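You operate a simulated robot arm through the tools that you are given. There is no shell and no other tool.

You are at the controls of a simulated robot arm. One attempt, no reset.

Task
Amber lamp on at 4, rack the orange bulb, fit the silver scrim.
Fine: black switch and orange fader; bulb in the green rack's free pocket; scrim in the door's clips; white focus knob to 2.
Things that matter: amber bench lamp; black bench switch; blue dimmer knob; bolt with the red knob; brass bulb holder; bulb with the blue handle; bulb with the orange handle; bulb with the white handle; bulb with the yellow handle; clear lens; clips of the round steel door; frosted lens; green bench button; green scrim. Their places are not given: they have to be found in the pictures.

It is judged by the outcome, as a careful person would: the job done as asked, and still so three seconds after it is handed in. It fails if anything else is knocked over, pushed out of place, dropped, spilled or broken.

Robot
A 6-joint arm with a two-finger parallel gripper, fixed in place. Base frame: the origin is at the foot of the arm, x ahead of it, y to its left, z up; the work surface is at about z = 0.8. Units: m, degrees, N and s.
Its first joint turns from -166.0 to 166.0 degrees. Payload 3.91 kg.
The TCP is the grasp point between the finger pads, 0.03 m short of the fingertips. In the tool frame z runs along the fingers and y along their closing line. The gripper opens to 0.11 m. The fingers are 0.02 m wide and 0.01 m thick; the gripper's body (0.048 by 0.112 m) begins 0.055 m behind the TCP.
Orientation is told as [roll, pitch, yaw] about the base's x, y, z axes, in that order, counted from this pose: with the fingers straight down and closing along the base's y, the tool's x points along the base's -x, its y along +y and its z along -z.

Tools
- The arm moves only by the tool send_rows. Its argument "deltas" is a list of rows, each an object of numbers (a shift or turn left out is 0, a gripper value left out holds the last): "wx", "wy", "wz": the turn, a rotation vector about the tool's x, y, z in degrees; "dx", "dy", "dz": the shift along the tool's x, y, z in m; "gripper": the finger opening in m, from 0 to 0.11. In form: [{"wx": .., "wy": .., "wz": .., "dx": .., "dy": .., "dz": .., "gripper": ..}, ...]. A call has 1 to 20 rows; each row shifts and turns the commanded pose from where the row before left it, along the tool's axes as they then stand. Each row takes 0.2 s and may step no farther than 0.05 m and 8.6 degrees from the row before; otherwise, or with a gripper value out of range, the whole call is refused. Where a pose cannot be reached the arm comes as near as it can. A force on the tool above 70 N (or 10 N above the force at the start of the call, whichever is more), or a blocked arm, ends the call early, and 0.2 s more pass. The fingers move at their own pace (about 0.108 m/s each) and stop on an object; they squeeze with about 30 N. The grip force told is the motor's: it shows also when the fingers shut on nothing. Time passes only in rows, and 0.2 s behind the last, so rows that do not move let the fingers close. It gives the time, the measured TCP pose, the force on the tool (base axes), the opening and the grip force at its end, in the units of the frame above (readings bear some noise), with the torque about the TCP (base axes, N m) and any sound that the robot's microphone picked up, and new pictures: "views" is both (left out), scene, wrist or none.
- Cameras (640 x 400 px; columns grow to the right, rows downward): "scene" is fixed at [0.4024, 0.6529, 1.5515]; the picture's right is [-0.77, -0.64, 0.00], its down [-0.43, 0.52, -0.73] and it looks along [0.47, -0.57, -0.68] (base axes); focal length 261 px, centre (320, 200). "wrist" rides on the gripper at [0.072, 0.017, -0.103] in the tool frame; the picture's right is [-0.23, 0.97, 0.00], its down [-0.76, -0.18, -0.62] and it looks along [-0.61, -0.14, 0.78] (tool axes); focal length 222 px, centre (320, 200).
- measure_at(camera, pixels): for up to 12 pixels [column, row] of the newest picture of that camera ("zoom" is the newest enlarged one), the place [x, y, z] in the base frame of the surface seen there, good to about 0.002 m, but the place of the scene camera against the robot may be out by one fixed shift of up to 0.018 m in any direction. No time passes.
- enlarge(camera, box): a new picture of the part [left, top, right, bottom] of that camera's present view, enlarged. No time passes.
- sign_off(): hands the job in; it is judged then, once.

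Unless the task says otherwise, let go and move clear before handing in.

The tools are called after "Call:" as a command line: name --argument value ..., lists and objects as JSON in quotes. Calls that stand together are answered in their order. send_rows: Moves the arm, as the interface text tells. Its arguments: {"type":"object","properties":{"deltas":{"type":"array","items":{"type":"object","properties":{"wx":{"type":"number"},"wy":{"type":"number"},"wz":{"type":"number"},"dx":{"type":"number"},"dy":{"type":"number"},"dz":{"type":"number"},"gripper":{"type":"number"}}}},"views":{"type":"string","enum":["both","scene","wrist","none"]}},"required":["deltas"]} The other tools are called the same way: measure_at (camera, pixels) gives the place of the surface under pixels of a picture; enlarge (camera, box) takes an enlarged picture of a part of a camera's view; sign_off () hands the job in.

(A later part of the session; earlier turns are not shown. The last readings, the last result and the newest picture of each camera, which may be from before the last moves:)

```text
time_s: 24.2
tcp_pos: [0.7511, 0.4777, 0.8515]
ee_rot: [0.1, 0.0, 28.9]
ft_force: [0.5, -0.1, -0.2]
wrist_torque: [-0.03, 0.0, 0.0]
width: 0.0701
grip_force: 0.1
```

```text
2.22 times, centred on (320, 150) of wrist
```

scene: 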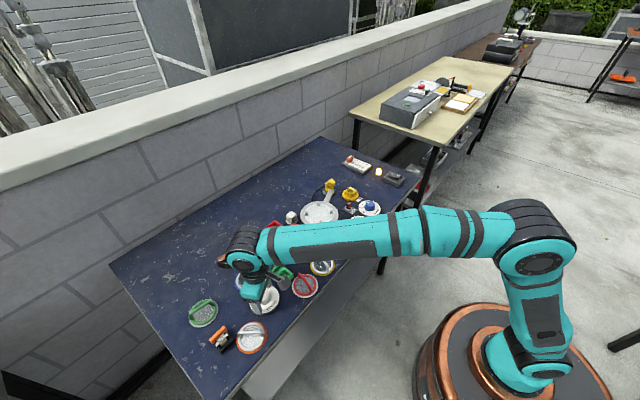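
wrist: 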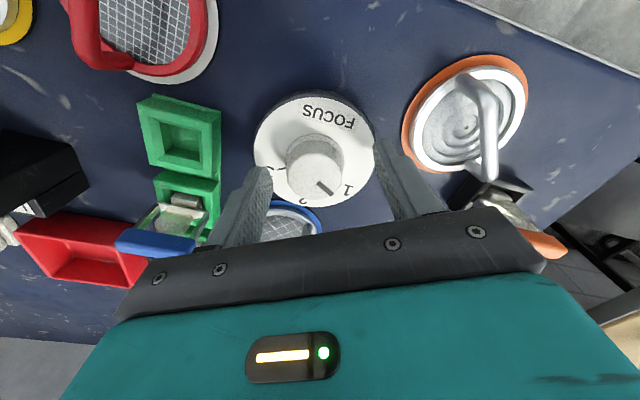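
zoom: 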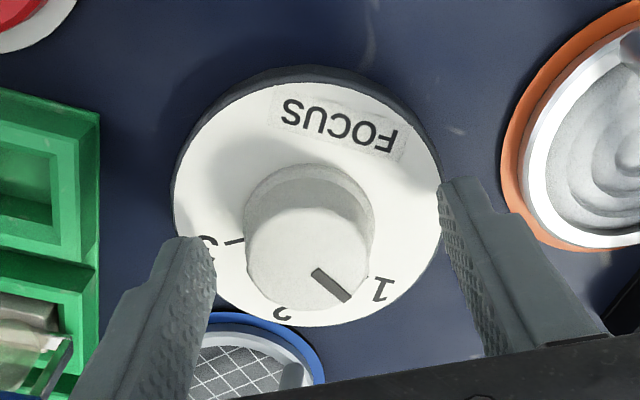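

The knob sits slightly to the left of the finger midline, in line with the reading. I'll shift about 3 mm and close on the knob.

Call:
send_rows --deltas '[{"dx": -0.0013, "dy": -0.003}, {"gripper": 0.02}, {}, {}, {}]' --views "wrist"

Call:
enlarge --camera "wrist" --box '[220, 60, 420, 240]'

```text
time_s: 25.4
tcp_pos: [0.7535, 0.4748, 0.8518]
ee_rot: [0.1, 0.0, 28.9]
ft_force: [2.2, -4.5, -0.9]
wrist_torque: [-0.12, -0.07, -0.06]
width: 0.0367
grip_force: 44.8
```

wrist: 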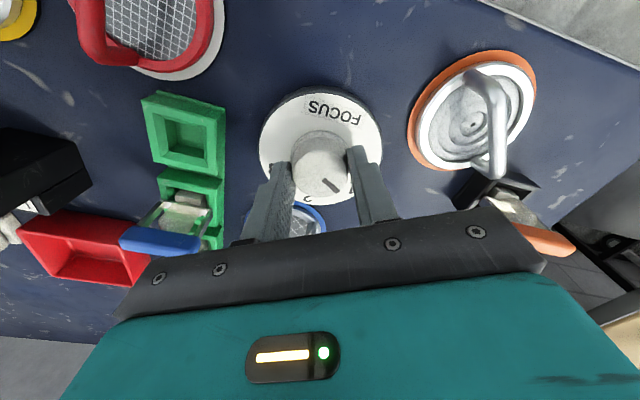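

```text
2.22 times, centred on (320, 150) of wrist
```

zoom: 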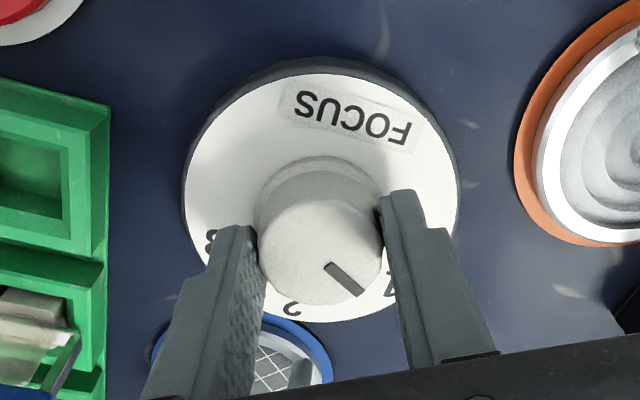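

The knob is held (width 0.037) with little side force. I'll turn it about 58° clockwise from above (wz positive) and check.

Call:
send_rows --deltas '[{"wz": 7.25}, {"wz": 7.25}, {"wz": 7.25}, {"wz": 7.25}, {"wz": 7.25}, {"wz": 7.25}, {"wz": 7.25}, {"wz": 7.25}, {}, {}]' --views "wrist"

Call:
enlarge --camera "wrist" --box '[220, 60, 420, 240]'

```text
time_s: 27.6
tcp_pos: [0.754, 0.4754, 0.8511]
ee_rot: [0.0, 0.0, -29.0]
ft_force: [17.3, 12.3, -0.3]
wrist_torque: [0.43, -0.51, 0.0]
width: 0.0365
grip_force: 45.0
```

wrist: 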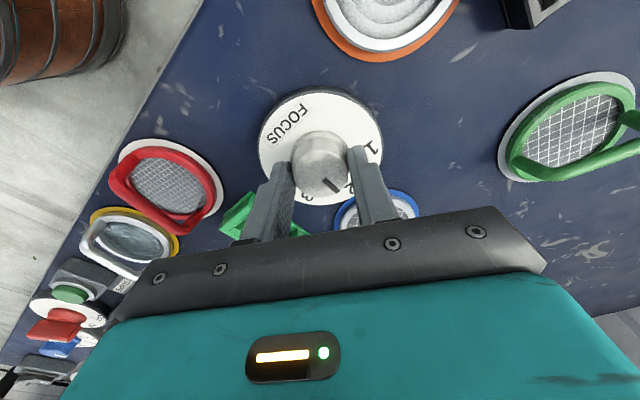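

```text
2.22 times, centred on (320, 150) of wrist
```

zoom: 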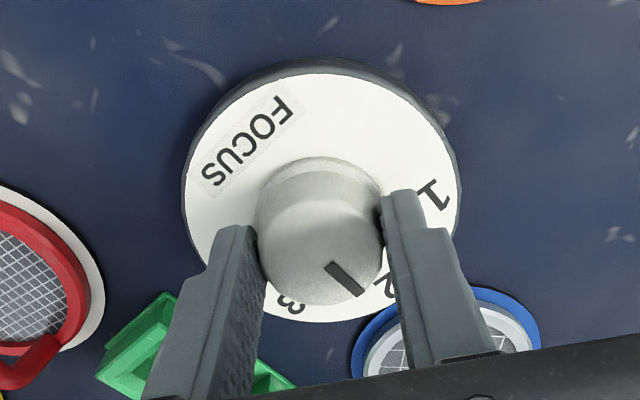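

The knob turned with the fingers; the pointer now appears to aim at 2. I'll release, rise and square up to verify.

Call:
send_rows --deltas '[{"gripper": 0.07}, {}, {}, {"dz": -0.03}, {"dz": -0.045, "wz": -7.25}, {"wz": -7.25}, {"wz": -7.25}, {"wz": -7.25}, {}]' --views "both"

Call:
enlarge --camera "wrist" --box '[230, 40, 410, 200]'

```text
time_s: 29.6
tcp_pos: [0.7541, 0.4749, 0.9263]
ee_rot: [0.0, -0.1, 0.1]
ft_force: [-0.1, -1.1, -0.5]
wrist_torque: [-0.02, 0.01, 0.0]
width: 0.0701
grip_force: 0.1
```

scene: 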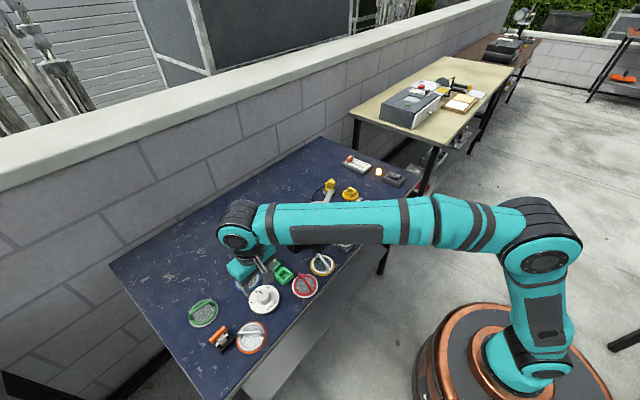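
wrist: 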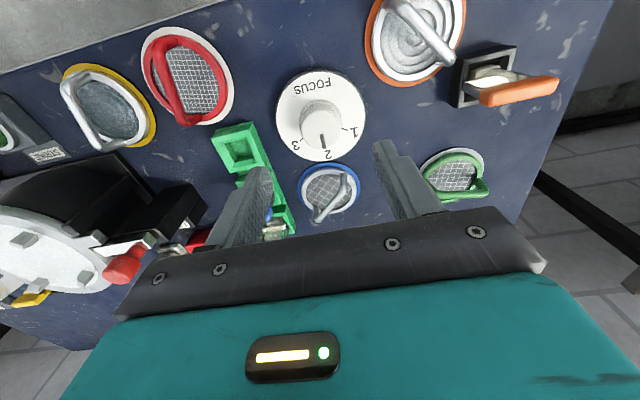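

```text
2.50 times, centred on (320, 120) of wrist
```

zoom: 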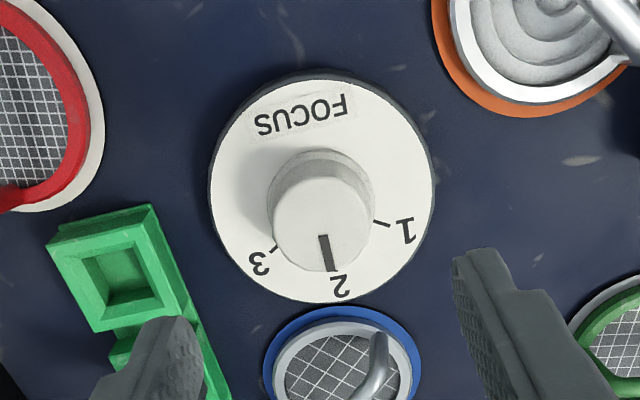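

Call:
enlarge --camera "wrist" --box '[285, 85, 365, 155]'

Call:
enlarge --camera "scene" --box '[240, 280, 290, 320]'

```text
5.71 times, centred on (325, 120) of wrist
```

zoom: 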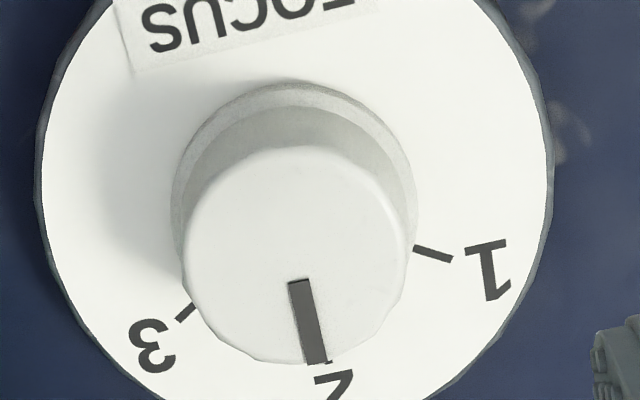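

```text
10.00 times, centred on (265, 300) of scene
```

zoom: 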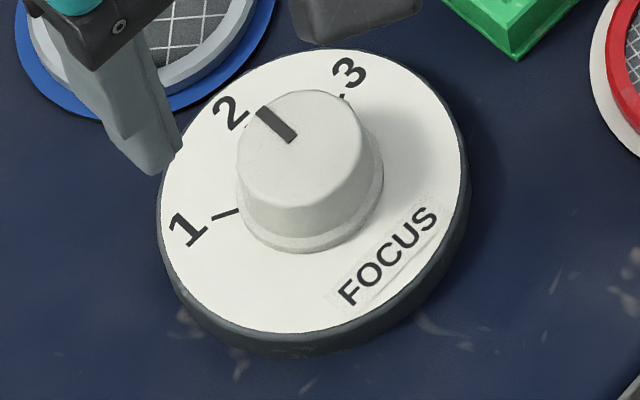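

The pointer appears to be on 2. I'll measure its ends to confirm the angle (expected about −1°).

Call:
measure_at --camera "wrist" --pixels '[[320.6, 135.5], [323.9, 147], [322.3, 141], [343.5, 129.5], [347, 130.5], [302.8, 138.5], [301, 140.5], [326, 157]]'

Call:
measure_at --camera "scene" --pixels '[[261.3, 291.7], [263.6, 295]]'

```text
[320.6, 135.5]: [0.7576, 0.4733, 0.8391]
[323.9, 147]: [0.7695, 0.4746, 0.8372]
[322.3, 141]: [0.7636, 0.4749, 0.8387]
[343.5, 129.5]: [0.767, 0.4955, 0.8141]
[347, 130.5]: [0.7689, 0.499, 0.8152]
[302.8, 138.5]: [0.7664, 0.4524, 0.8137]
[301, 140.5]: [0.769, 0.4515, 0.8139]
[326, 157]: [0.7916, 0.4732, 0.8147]
```

```text
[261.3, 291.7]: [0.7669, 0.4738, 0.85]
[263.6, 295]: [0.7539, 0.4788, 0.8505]
```

The pointer direction (≈0°, label 2 at ≈ −1°) confirms focus at 2. Next I move over the orange bulb at about (0.746,0.619) for a close look.

Call:
send_rows --deltas '[{"dx": 0.002, "dy": 0.036, "dz": -0.008, "gripper": 0.08}, {"dx": 0.002, "dy": 0.036, "dz": -0.008}, {"dx": 0.002, "dy": 0.036, "dz": -0.008}, {"dx": 0.002, "dy": 0.036}, {}, {}]' --views "both"

Call:
enlarge --camera "wrist" --box '[230, 40, 410, 200]'

```text
time_s: 31.0
tcp_pos: [0.7455, 0.6193, 0.9505]
ee_rot: [0.0, -0.1, 0.0]
ft_force: [-0.4, 0.8, -0.4]
wrist_torque: [0.02, 0.0, 0.0]
width: 0.0799
grip_force: 0.0
```

scene: 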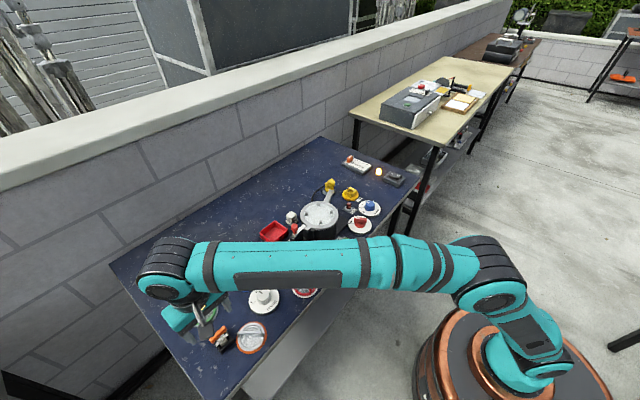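
wrist: 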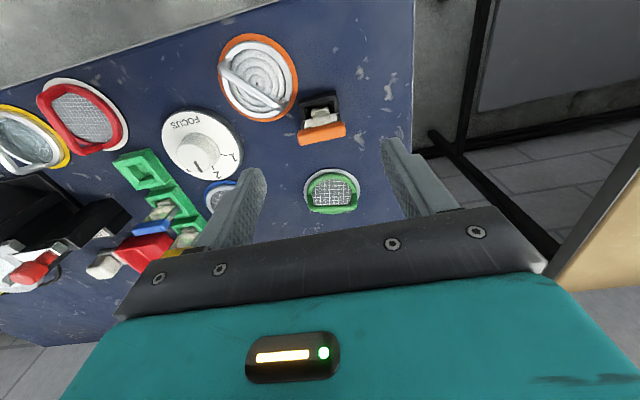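

```text
2.50 times, centred on (320, 120) of wrist
```

zoom: 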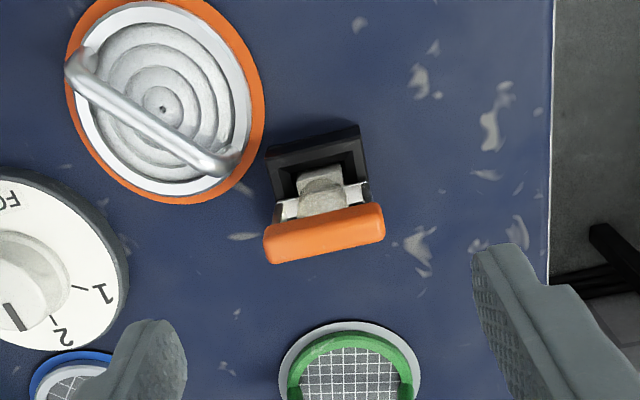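

Call:
measure_at --camera "zoom" --pixels '[[270, 240], [378, 215], [325, 228], [323, 240], [322, 221], [283, 208], [355, 194], [320, 195], [268, 150], [358, 128], [325, 182], [318, 172]]'

Call:
enlarge --camera "wrist" --box '[290, 80, 360, 150]'

Call:
enlarge --camera "scene" --box '[200, 320, 250, 360]'

```text
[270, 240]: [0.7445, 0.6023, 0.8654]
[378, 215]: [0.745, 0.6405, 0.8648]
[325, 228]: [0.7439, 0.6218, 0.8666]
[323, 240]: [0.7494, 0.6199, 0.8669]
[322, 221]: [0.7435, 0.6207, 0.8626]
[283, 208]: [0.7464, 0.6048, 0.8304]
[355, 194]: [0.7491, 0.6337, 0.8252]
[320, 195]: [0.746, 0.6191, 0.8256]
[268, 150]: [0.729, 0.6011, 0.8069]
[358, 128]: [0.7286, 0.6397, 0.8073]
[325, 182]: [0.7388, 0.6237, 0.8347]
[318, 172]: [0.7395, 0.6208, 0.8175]
```

```text
5.71 times, centred on (325, 115) of wrist
```

zoom: 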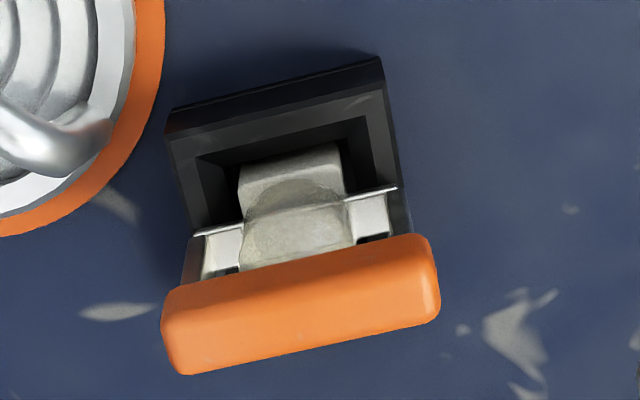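

```text
10.00 times, centred on (225, 340) of scene
```

zoom: 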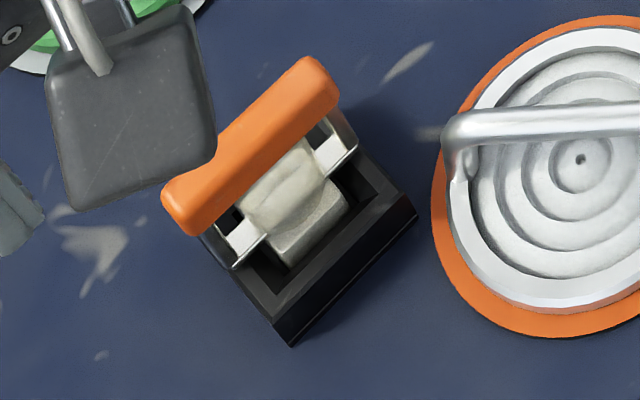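

The handle runs along y from 0.6005 to 0.642 with its top at z≈0.867, centred on (0.747,0.6215); the stand top is at about 0.820. I'll descend with the fingers outside the handle ends and close.

Call:
send_rows --deltas '[{"dx": -0.0015, "dy": 0.002, "dz": 0.03}, {"dz": 0.03}, {"dz": 0.02}, {"dz": 0.0125}, {}, {"gripper": 0.03}, {}, {}, {}]' --views "both"

Call:
enlarge --camera "wrist" --box '[220, 60, 420, 240]'

```text
time_s: 33.0
tcp_pos: [0.7474, 0.6202, 0.8587]
ee_rot: [-0.1, 0.1, 0.0]
ft_force: [-0.9, 0.1, 1.2]
wrist_torque: [0.03, -0.01, 0.0]
width: 0.0438
grip_force: 30.2
```

scene: 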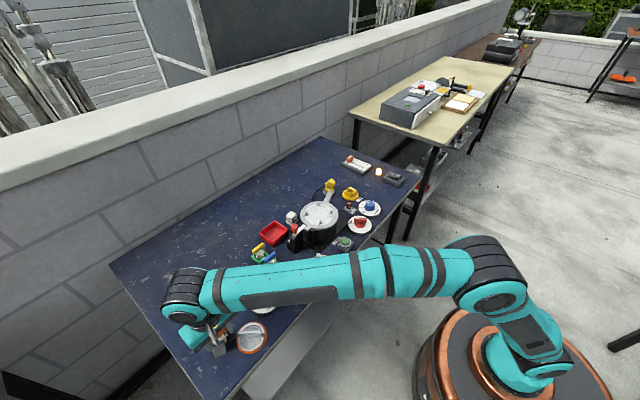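
wrist: 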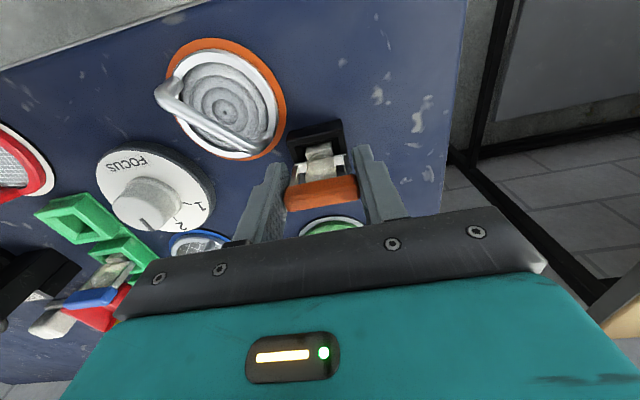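

```text
2.22 times, centred on (320, 150) of wrist
```

zoom: 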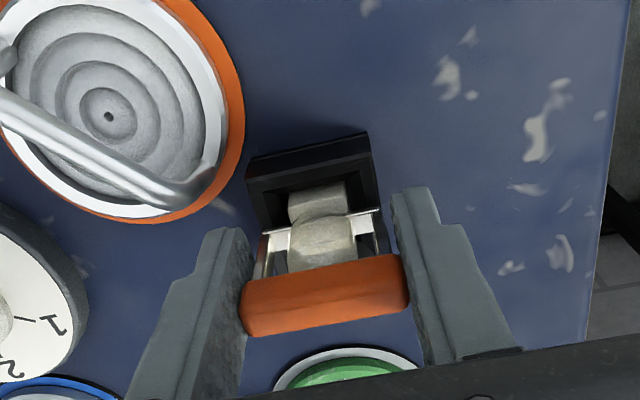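

The handle is held at width 0.044 with no side force. I'll lift straight up and check that the bulb comes out of its stand.

Call:
send_rows --deltas '[{"dz": -0.01}, {"dz": -0.015}, {"dz": -0.025}, {"dz": -0.04}, {}]' --views "both"

Call:
enlarge --camera "wrist" --box '[220, 60, 420, 240]'

Call:
enlarge --camera "scene" --box '[180, 290, 260, 360]'

```text
time_s: 34.2
tcp_pos: [0.7485, 0.6204, 0.9488]
ee_rot: [0.1, 0.0, 0.0]
ft_force: [-0.9, -0.1, -0.9]
wrist_torque: [-0.02, 0.05, -0.04]
width: 0.0436
grip_force: 29.7
```

scene: 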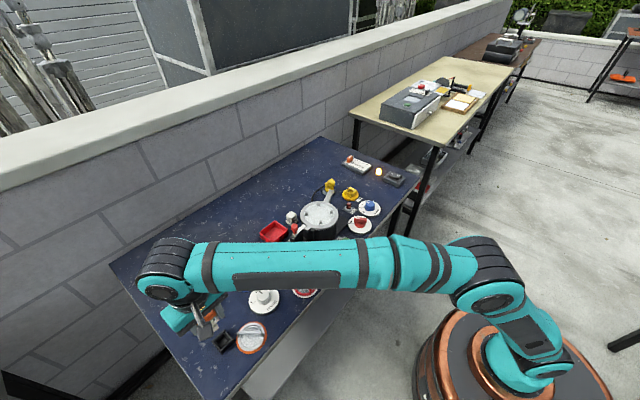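
wrist: 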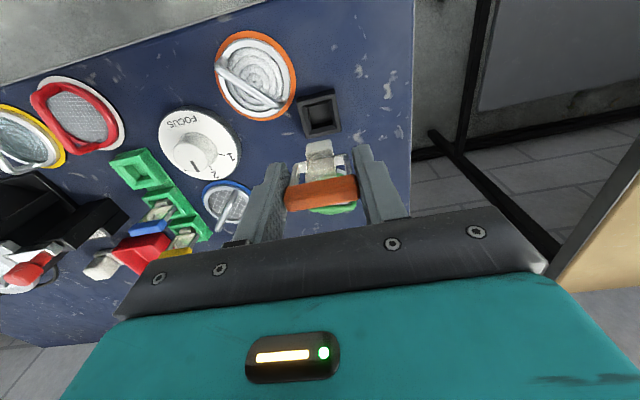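

```text
2.22 times, centred on (320, 150) of wrist
```

zoom: 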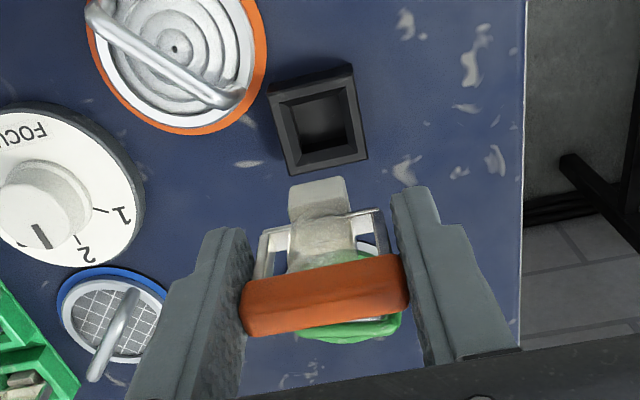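

```text
5.71 times, centred on (220, 325) of scene
```

zoom: 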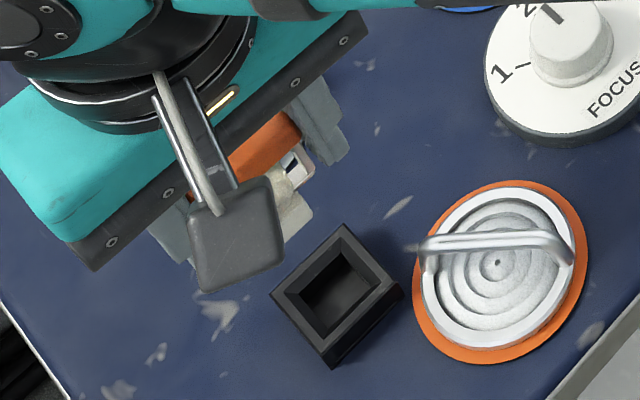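

The bulb hangs straight and the stand is empty at (319,112). I'll measure the stand's corners (to know the bulb's offset in the grip) and the rack's free pocket.

Call:
measure_at --camera "wrist" --pixels '[[298, 103], [334, 92], [339, 129], [308, 136], [319, 115]]'

Call:
enlarge --camera "wrist" --box '[90, 130, 210, 250]'

```text
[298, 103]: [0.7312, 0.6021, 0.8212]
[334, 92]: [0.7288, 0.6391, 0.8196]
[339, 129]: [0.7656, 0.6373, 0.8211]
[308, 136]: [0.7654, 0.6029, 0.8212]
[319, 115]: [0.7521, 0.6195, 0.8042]
```

```text
3.33 times, centred on (150, 190) of wrist
```

zoom: 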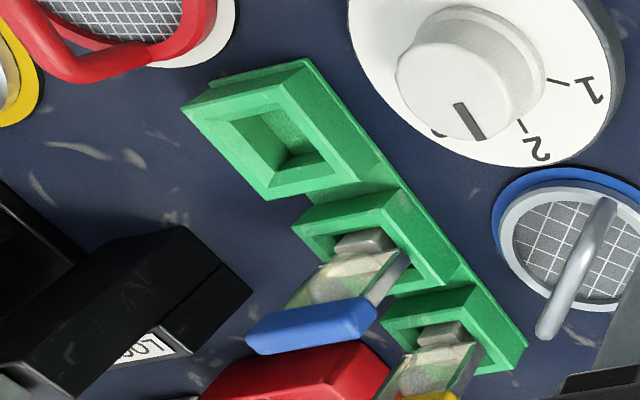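

The stand centre (0.748,0.620) matches the TCP, so the bulb is centred in the grip. I'll carry it over to above the free pocket and measure the pocket from there.

Call:
send_rows --deltas '[{"dx": -0.0032, "dy": -0.047, "dz": -0.0024}, {"dx": -0.0032, "dy": -0.047, "dz": -0.0024}, {"dx": -0.0032, "dy": -0.047, "dz": -0.0024}, {"dx": -0.0032, "dy": -0.047, "dz": -0.0024}, {"dx": -0.0032, "dy": -0.047, "dz": -0.0024}, {}, {}]' --views "both"

Call:
enlarge --camera "wrist" --box '[220, 60, 420, 240]'

```text
time_s: 35.8
tcp_pos: [0.7648, 0.3853, 0.9615]
ee_rot: [0.1, 0.0, 0.0]
ft_force: [-0.2, 0.3, -1.1]
wrist_torque: [0.0, 0.0, -0.01]
width: 0.0436
grip_force: 29.9
```

scene: 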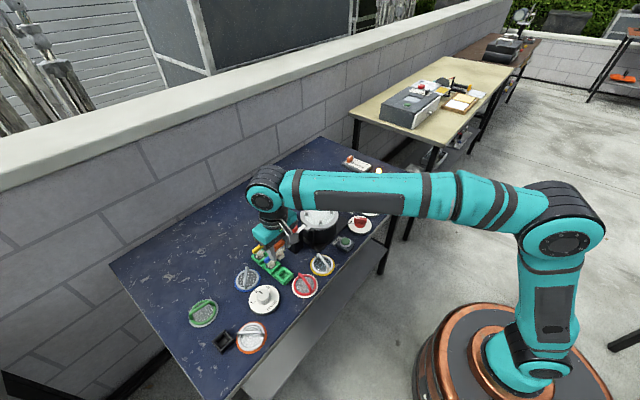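
wrist: 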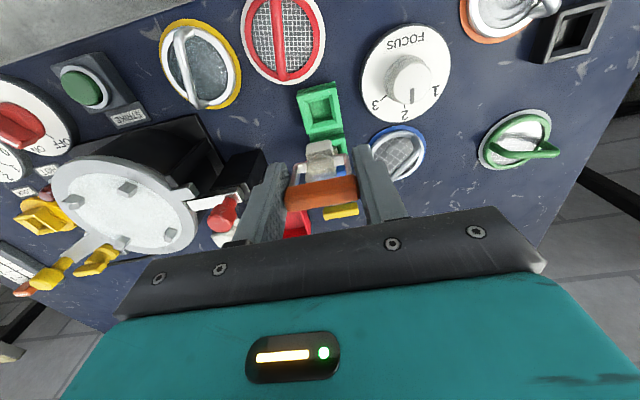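

```text
2.22 times, centred on (320, 150) of wrist
```

zoom: 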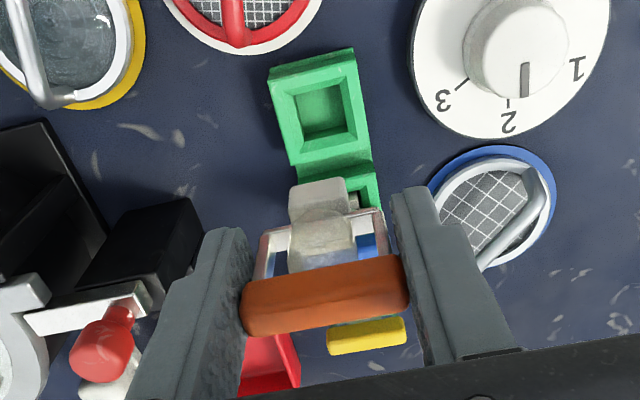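

The bulb hangs above the rack. I'll measure the free pocket's corners, and the black bolt block at left for clearance.

Call:
measure_at --camera "zoom" --pixels '[[272, 85], [354, 62], [369, 155], [292, 165], [292, 98], [342, 84], [354, 128], [305, 138], [322, 108], [190, 200], [200, 230], [150, 290]]'

Call:
measure_at --camera "zoom" --pixels '[[325, 105], [312, 120], [345, 115], [105, 345], [130, 312], [330, 335], [400, 325], [365, 328], [375, 200], [318, 195], [300, 215], [340, 185]]'

```text
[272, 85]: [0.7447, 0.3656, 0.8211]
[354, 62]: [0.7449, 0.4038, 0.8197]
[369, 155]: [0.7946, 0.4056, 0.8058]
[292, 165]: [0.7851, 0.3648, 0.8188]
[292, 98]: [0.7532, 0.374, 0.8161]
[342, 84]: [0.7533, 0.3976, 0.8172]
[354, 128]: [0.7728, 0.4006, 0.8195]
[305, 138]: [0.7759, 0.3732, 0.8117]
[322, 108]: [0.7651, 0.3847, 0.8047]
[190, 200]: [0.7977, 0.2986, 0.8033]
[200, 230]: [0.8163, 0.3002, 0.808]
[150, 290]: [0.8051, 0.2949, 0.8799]
```

```text
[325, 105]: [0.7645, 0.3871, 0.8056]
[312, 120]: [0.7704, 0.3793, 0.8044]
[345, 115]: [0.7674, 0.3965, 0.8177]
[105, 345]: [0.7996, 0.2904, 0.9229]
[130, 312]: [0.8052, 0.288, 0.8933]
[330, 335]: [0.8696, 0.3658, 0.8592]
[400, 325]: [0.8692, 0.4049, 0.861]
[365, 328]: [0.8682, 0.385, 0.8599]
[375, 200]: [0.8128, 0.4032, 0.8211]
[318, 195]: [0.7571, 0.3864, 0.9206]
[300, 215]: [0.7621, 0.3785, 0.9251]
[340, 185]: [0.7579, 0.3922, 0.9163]
```

The pocket centre is (0.765,0.385), floor z≈0.8045, same as the stand's, so the grip height for seating is TCP z≈0.859. I'll descend in stages.

Call:
send_rows --deltas '[{"dz": 0.03}, {"dz": 0.03}, {"dz": 0.015}, {}, {}]' --views "both"

Call:
enlarge --camera "wrist" --box '[220, 60, 420, 240]'

Call:
enlarge --camera "scene" --box '[240, 235, 310, 290]'

```text
time_s: 37.0
tcp_pos: [0.7626, 0.3851, 0.8852]
ee_rot: [0.0, 0.1, 0.0]
ft_force: [-0.1, 0.7, -1.0]
wrist_torque: [0.0, -0.03, 0.04]
width: 0.0437
grip_force: 29.8
```

scene: 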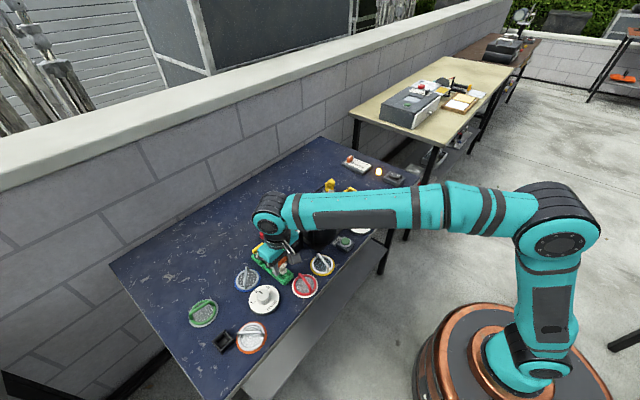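
wrist: 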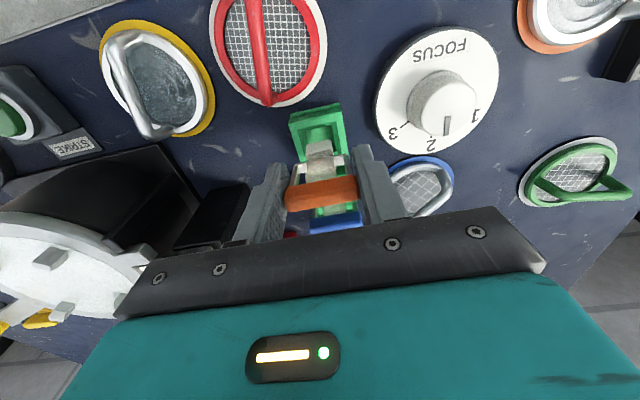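

```text
2.22 times, centred on (320, 150) of wrist
```

zoom: 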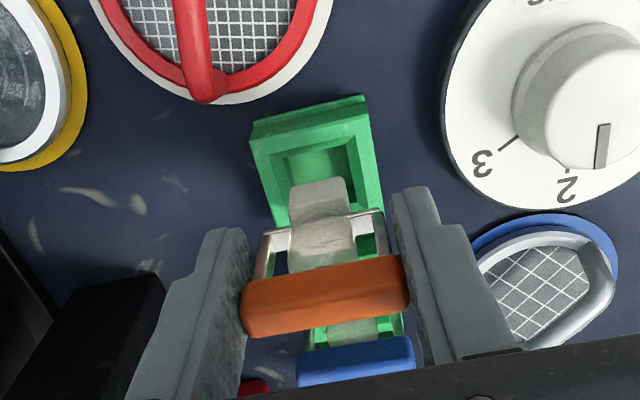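

```text
7.27 times, centred on (275, 262) of scene
```

zoom: 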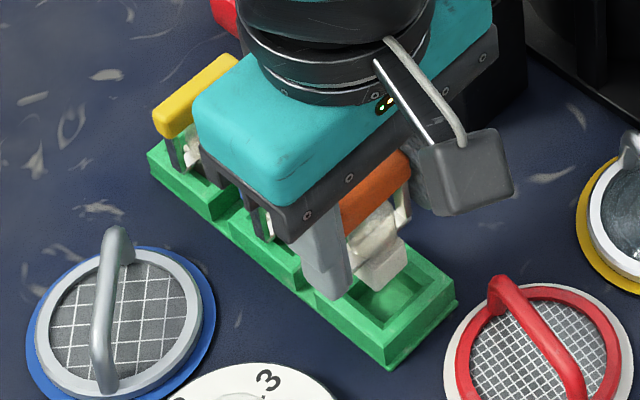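

Approaching well. I'll measure the bulb's base block against the pocket opening before the final descent.

Call:
measure_at --camera "wrist" --pixels '[[308, 145], [318, 143], [330, 141], [311, 158], [334, 152], [320, 150], [302, 133], [330, 125], [318, 130]]'

Call:
enlarge --camera "wrist" --box '[285, 95, 355, 175]'

```text
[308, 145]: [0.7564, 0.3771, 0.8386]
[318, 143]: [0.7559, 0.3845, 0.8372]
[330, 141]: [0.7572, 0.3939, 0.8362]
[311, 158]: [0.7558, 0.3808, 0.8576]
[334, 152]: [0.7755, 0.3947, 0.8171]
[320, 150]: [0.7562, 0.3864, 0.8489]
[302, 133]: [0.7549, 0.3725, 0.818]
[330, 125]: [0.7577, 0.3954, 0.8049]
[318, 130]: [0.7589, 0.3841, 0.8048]
```

```text
5.00 times, centred on (320, 135) of wrist
```

zoom: 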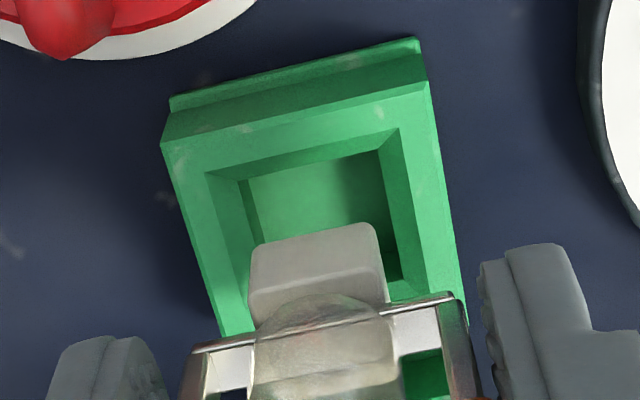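

The base block (centre ≈ (0.765,0.3855), 18 mm wide) lines up with the pocket (centre ≈ (0.7645,0.386), 24 mm opening). I'll lower it in.

Call:
send_rows --deltas '[{"dz": 0.01}, {"dz": 0.007}, {"dz": 0.005}, {"dz": 0.003}, {}, {}]' --views "wrist"

Call:
enlarge --camera "wrist" --box '[285, 95, 355, 175]'

```text
time_s: 38.4
tcp_pos: [0.762, 0.3848, 0.8601]
ee_rot: [0.0, 0.1, 0.0]
ft_force: [0.2, 0.3, -1.2]
wrist_torque: [0.02, -0.02, -0.03]
width: 0.0435
grip_force: 30.0
```

wrist: 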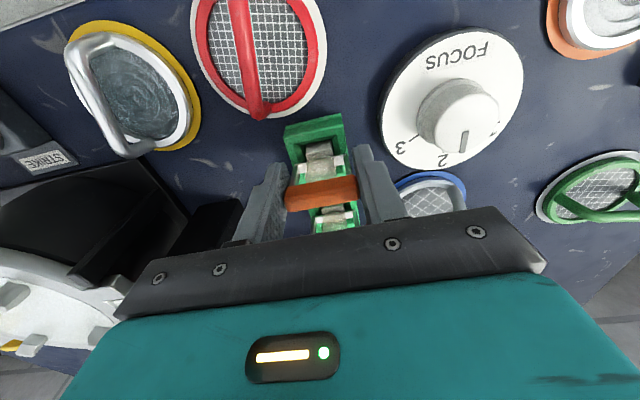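

```text
5.00 times, centred on (320, 135) of wrist
```

zoom: 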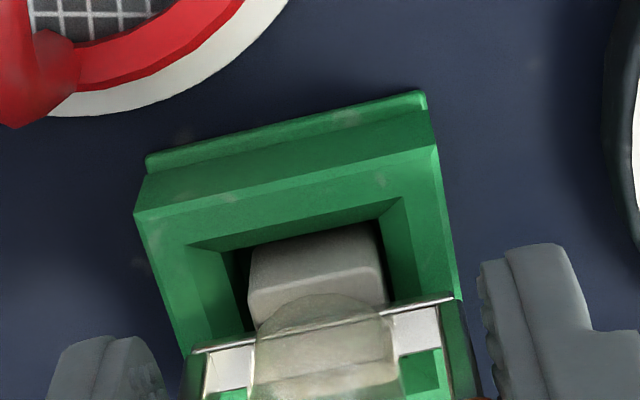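

No contact force yet (−1.2 N is the bulb's weight). I'll lower another 2 mm to let it touch the floor.

Call:
send_rows --deltas '[{"dz": 0.001}, {"dz": 0.001}, {}, {}]' --views "none"

```text
time_s: 39.4
tcp_pos: [0.7619, 0.3851, 0.8585]
ee_rot: [-0.1, 0.0, 0.1]
ft_force: [0.3, 1.4, 5.3]
wrist_torque: [0.07, -0.02, -0.03]
width: 0.0435
grip_force: 29.6
```

Force rose to +5 N, so the bulb is resting on the pocket floor. I'll open the fingers, rise and check.

Call:
send_rows --deltas '[{"gripper": 0.066}, {}, {}, {"dz": -0.02}, {"dz": -0.04}, {"dz": -0.04}, {}]' --views "both"

Call:
enlarge --camera "wrist" --box '[220, 60, 420, 240]'

Call:
enlarge --camera "scene" --box '[240, 235, 310, 290]'

```text
time_s: 41.0
tcp_pos: [0.7639, 0.3856, 0.9586]
ee_rot: [0.0, 0.0, 0.0]
ft_force: [0.4, -0.4, -1.1]
wrist_torque: [0.0, 0.01, 0.02]
width: 0.0659
grip_force: 0.0
```

scene: 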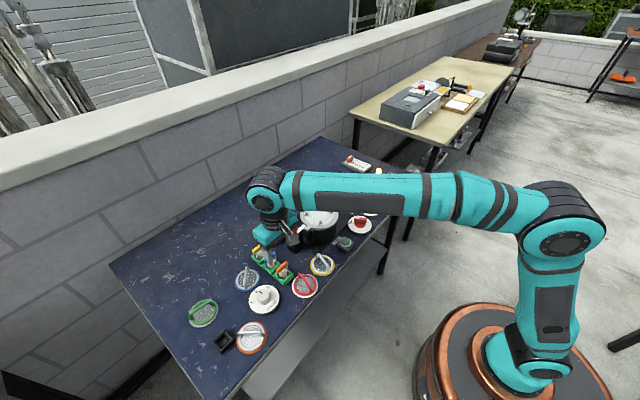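
wrist: 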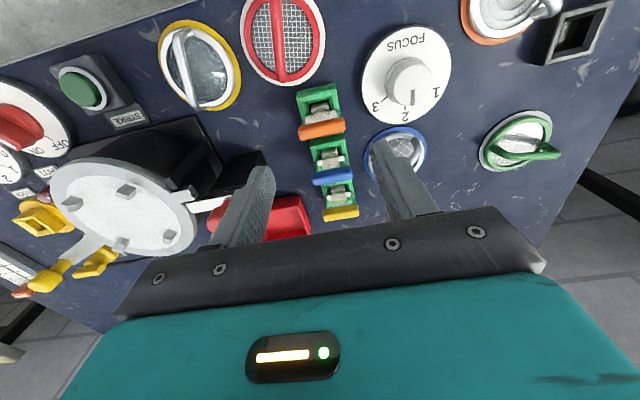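

```text
2.22 times, centred on (320, 150) of wrist
```

zoom: 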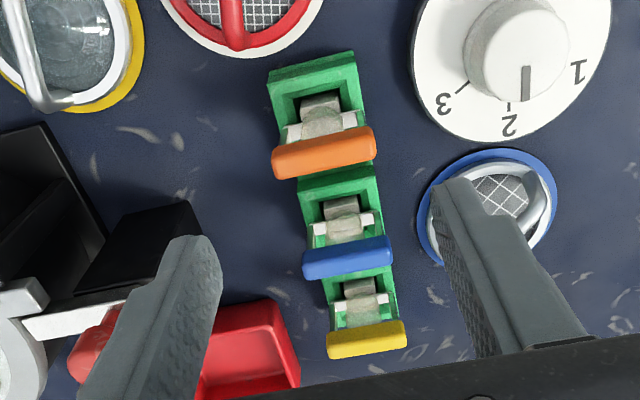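

```text
7.27 times, centred on (275, 262) of scene
```

zoom: 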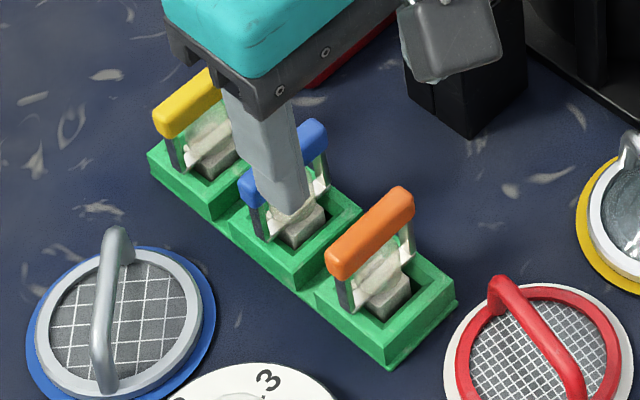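

The orange bulb sits in the free pocket just like its neighbours. Next I move over the silver-handled mesh scrim at about (0.842,0.466) for detailed measuring.

Call:
send_rows --deltas '[{"dx": -0.02, "dy": 0.0268, "gripper": 0.09}, {"dx": -0.02, "dy": 0.0268}, {"dx": -0.02, "dy": 0.0268}, {}, {}]' --views "both"

Call:
enlarge --camera "wrist" --box '[260, 60, 380, 180]'

```text
time_s: 42.2
tcp_pos: [0.823, 0.4677, 0.9579]
ee_rot: [0.0, 0.0, 0.0]
ft_force: [0.6, 0.1, 1.0]
wrist_torque: [0.03, -0.02, -0.03]
width: 0.0899
grip_force: 0.2
```

scene: 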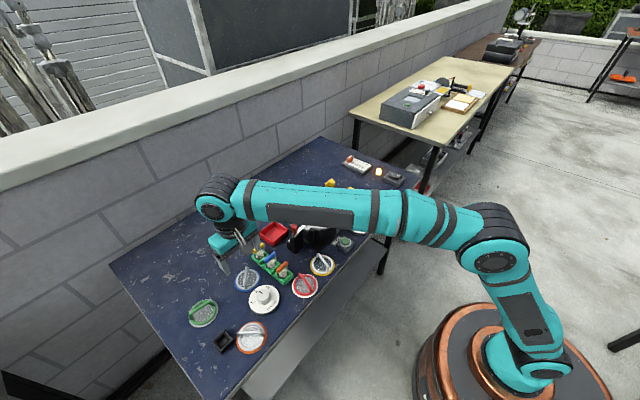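
wrist: 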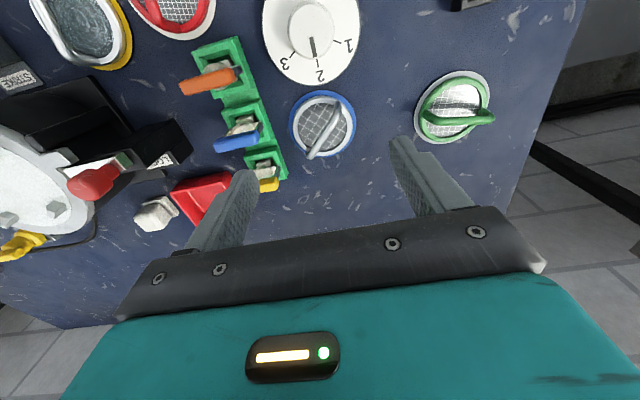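

```text
3.33 times, centred on (320, 120) of wrist
```

zoom: 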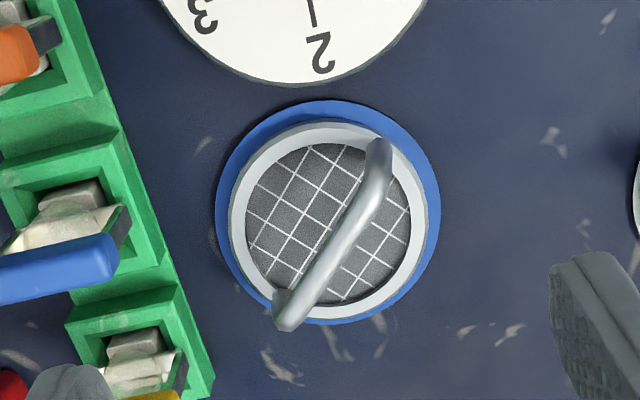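

The silver scrim shows clearly: silver ring on a blue disc, handle from (380,150) to (285,318) in the zoom. I'll measure ring, disc and handle.

Call:
measure_at --camera "zoom" --pixels '[[232, 225], [428, 215], [328, 122], [345, 312], [218, 215], [438, 205], [328, 103], [380, 150], [365, 195], [335, 235], [310, 275], [288, 312]]'

Call:
measure_at --camera "zoom" --pixels '[[240, 210], [420, 200], [325, 135], [350, 308], [290, 200], [380, 250], [227, 225], [434, 230], [330, 110], [300, 180]]'

```text
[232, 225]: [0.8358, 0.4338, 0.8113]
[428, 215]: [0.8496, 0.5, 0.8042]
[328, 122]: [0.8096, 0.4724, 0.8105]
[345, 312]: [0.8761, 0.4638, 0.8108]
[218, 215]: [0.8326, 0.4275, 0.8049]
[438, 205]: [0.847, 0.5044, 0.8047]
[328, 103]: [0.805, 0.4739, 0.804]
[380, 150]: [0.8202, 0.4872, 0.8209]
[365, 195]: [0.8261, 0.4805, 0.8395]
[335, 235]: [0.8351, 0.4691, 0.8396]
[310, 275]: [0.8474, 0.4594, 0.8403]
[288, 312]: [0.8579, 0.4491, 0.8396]
```

```text
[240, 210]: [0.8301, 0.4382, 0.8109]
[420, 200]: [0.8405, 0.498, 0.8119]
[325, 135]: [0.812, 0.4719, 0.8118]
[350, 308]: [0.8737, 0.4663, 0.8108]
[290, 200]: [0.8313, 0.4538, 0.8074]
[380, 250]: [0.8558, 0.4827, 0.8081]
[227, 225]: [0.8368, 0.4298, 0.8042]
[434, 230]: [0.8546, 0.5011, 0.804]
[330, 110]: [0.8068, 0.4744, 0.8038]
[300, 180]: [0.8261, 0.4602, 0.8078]
```

The ring is centred at (0.843,0.4665), radius ≈0.033 (blue disc radius ≈0.0385 at z 0.804), handle top z 0.840 running at about −45°. Before picking it up I'll look at the door's clips from above.

Call:
send_rows --deltas '[{"dx": 0.0061, "dy": -0.0411, "dz": -0.0131}, {"dx": 0.0061, "dy": -0.0411, "dz": -0.0131}, {"dx": 0.0061, "dy": -0.0411, "dz": -0.0131}, {"dx": 0.0061, "dy": -0.0411, "dz": -0.0131}, {"dx": 0.0061, "dy": -0.0411, "dz": -0.0131}, {"dx": 0.0061, "dy": -0.0411, "dz": -0.0131}, {"dx": 0.0061, "dy": -0.0411, "dz": -0.0131}, {}, {}]' --views "both"

Call:
enlarge --camera "wrist" --box '[240, 30, 400, 180]'

Call:
enlarge --camera "scene" --box '[235, 260, 265, 300]'

```text
time_s: 44.2
tcp_pos: [0.7807, 0.1799, 1.0507]
ee_rot: [0.1, 0.0, 0.0]
ft_force: [0.0, 0.1, -0.1]
wrist_torque: [0.02, -0.01, -0.01]
width: 0.0901
grip_force: 0.1
```

scene: 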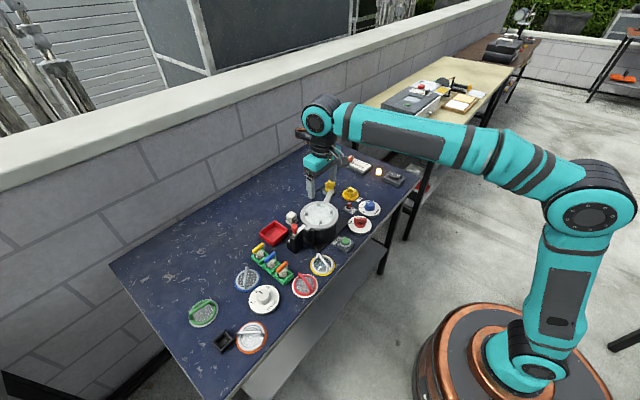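
wrist: 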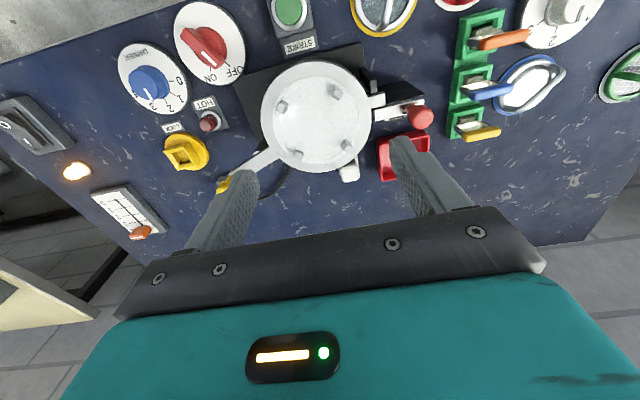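

```text
2.67 times, centred on (320, 105) of wrist
```

zoom: 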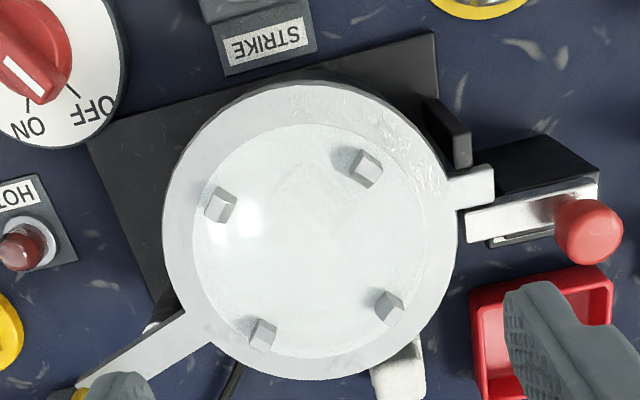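

```text
10.00 times, centred on (250, 280) of scene
```

zoom: 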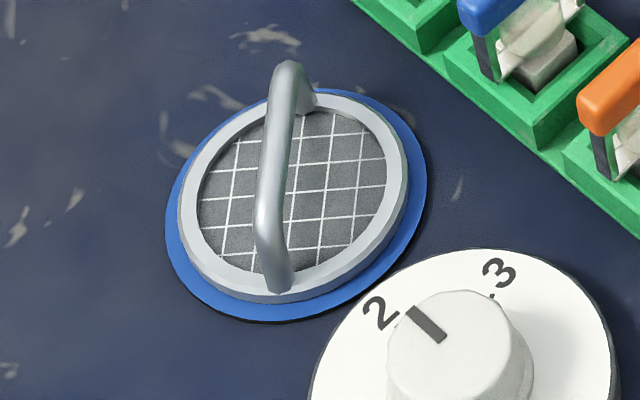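

The lid's four clips are visible at zoom (220,205), (365,168), (388,307), (262,335). I'll enlarge and measure them.

Call:
enlarge --camera "wrist" --box '[270, 60, 370, 175]'

```text
3.48 times, centred on (320, 118) of wrist
```

zoom: 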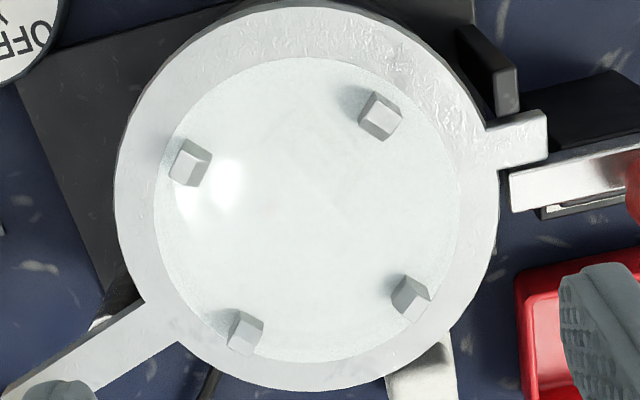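

Call:
measure_at --camera "zoom" --pixels '[[190, 160], [182, 163], [200, 158], [378, 118], [375, 105], [385, 128], [410, 297], [400, 292], [420, 300], [245, 332], [243, 322], [245, 345]]'

Call:
measure_at --camera "zoom" --pixels '[[118, 190], [498, 190], [320, 5], [300, 388], [300, 200], [160, 190], [458, 190], [310, 60], [300, 360], [135, 200], [480, 150], [300, 120]]'

```text
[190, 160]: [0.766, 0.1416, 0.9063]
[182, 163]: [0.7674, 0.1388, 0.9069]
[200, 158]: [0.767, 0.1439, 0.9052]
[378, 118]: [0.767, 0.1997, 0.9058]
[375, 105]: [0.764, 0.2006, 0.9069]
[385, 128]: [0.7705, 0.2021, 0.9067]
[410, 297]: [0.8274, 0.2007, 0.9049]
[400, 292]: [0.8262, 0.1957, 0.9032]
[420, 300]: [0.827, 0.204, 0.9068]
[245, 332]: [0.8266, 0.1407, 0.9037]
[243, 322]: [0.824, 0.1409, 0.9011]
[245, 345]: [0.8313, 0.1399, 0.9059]
```

```text
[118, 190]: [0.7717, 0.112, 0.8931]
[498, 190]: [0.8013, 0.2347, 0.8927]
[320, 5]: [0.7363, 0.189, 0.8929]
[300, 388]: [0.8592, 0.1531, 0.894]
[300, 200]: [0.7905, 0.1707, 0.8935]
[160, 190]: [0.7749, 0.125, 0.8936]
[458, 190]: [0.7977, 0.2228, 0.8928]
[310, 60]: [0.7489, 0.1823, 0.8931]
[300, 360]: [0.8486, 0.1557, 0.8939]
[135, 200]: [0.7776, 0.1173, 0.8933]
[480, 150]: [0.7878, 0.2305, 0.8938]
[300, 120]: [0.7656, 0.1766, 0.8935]
```

Clips are at about (0.767,0.141), (0.767,0.200), (0.827,0.201), (0.827,0.1405), door surface z 0.8935, clip tops 0.906; centre ≈ (0.797,0.171). I'll drop closer for sharper measurement of the clips' inner faces.

Call:
send_rows --deltas '[{"dx": -0.006, "dy": -0.003, "dz": 0.022}, {"dx": -0.006, "dy": -0.003, "dz": 0.022}, {"dx": -0.004, "dy": -0.003, "dz": 0.02, "gripper": 0.11}, {}, {}]' --views "wrist"

Call:
enlarge --camera "wrist" --box '[250, 50, 390, 190]'

```text
time_s: 45.4
tcp_pos: [0.7963, 0.1708, 0.9865]
ee_rot: [0.1, -0.1, 0.0]
ft_force: [0.9, 0.5, -0.3]
wrist_torque: [0.03, -0.04, 0.0]
width: 0.1101
grip_force: 0.0
```

wrist: 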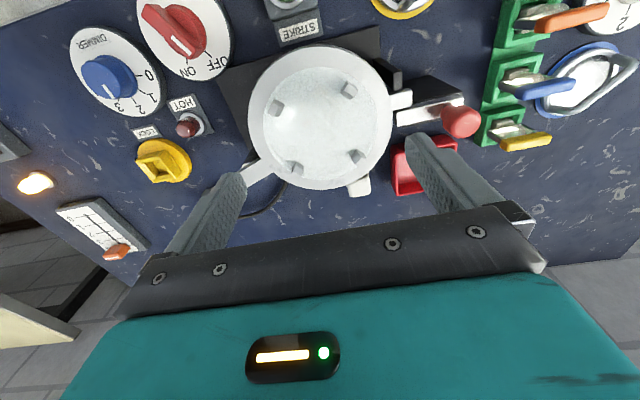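

```text
2.86 times, centred on (320, 120) of wrist
```

zoom: 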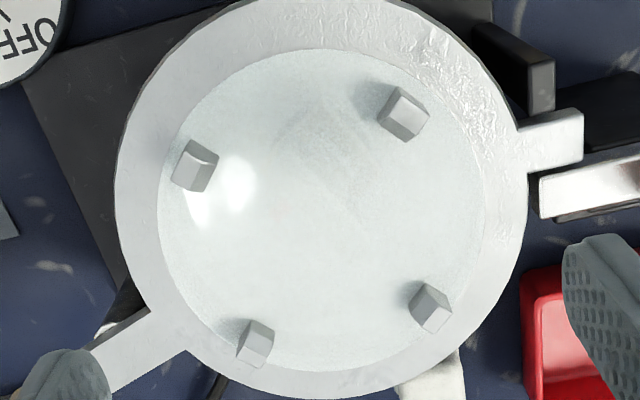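

I'll enlarge two opposite clips to see their shape (inner sloped face).

Call:
enlarge --camera "wrist" --box '[264, 80, 324, 180]'

Call:
enlarge --camera "wrist" --box '[325, 70, 375, 110]'

```text
4.00 times, centred on (294, 130) of wrist
```

zoom: 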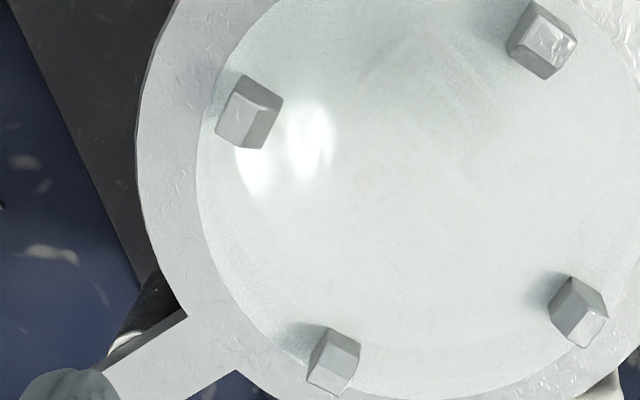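

```text
10.00 times, centred on (350, 90) of wrist
```

zoom: 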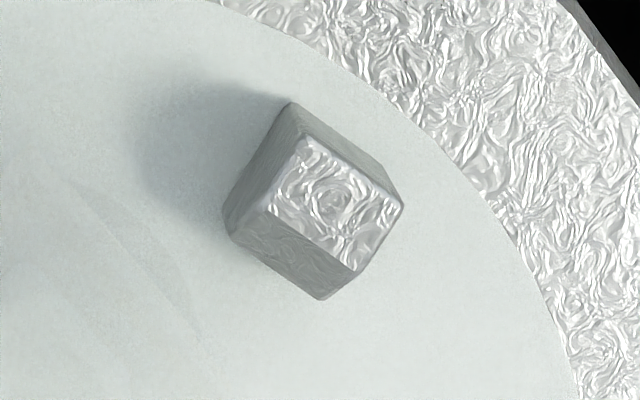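

Call:
measure_at --camera "zoom" --pixels '[[310, 148], [395, 207], [357, 262], [280, 205], [316, 232], [235, 232], [318, 292], [275, 268], [220, 240], [330, 302], [270, 285], [335, 200]]'

Call:
measure_at --camera "wrist" --pixels '[[280.5, 102.5], [283, 105], [286, 108], [274, 109], [279, 114], [296, 170], [298, 163], [293, 165], [304, 164], [353, 155], [358, 152], [350, 160]]'

```text
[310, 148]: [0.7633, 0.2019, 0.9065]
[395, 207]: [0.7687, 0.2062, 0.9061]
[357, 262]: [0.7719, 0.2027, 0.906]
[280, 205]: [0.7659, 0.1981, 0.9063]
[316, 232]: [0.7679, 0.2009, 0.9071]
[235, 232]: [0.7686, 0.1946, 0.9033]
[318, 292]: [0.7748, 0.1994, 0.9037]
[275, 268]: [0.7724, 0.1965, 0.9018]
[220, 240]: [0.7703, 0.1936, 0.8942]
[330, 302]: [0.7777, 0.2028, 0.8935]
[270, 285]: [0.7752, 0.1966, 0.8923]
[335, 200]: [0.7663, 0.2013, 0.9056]
```

```text
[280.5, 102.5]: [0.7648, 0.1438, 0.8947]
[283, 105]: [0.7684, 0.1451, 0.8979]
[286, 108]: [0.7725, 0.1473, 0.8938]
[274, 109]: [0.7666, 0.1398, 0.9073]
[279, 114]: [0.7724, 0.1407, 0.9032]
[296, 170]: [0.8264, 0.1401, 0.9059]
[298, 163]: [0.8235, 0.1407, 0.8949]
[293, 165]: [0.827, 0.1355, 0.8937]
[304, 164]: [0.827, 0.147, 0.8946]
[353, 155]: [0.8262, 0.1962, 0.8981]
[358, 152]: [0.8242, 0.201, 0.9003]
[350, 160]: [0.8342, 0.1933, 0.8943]
```

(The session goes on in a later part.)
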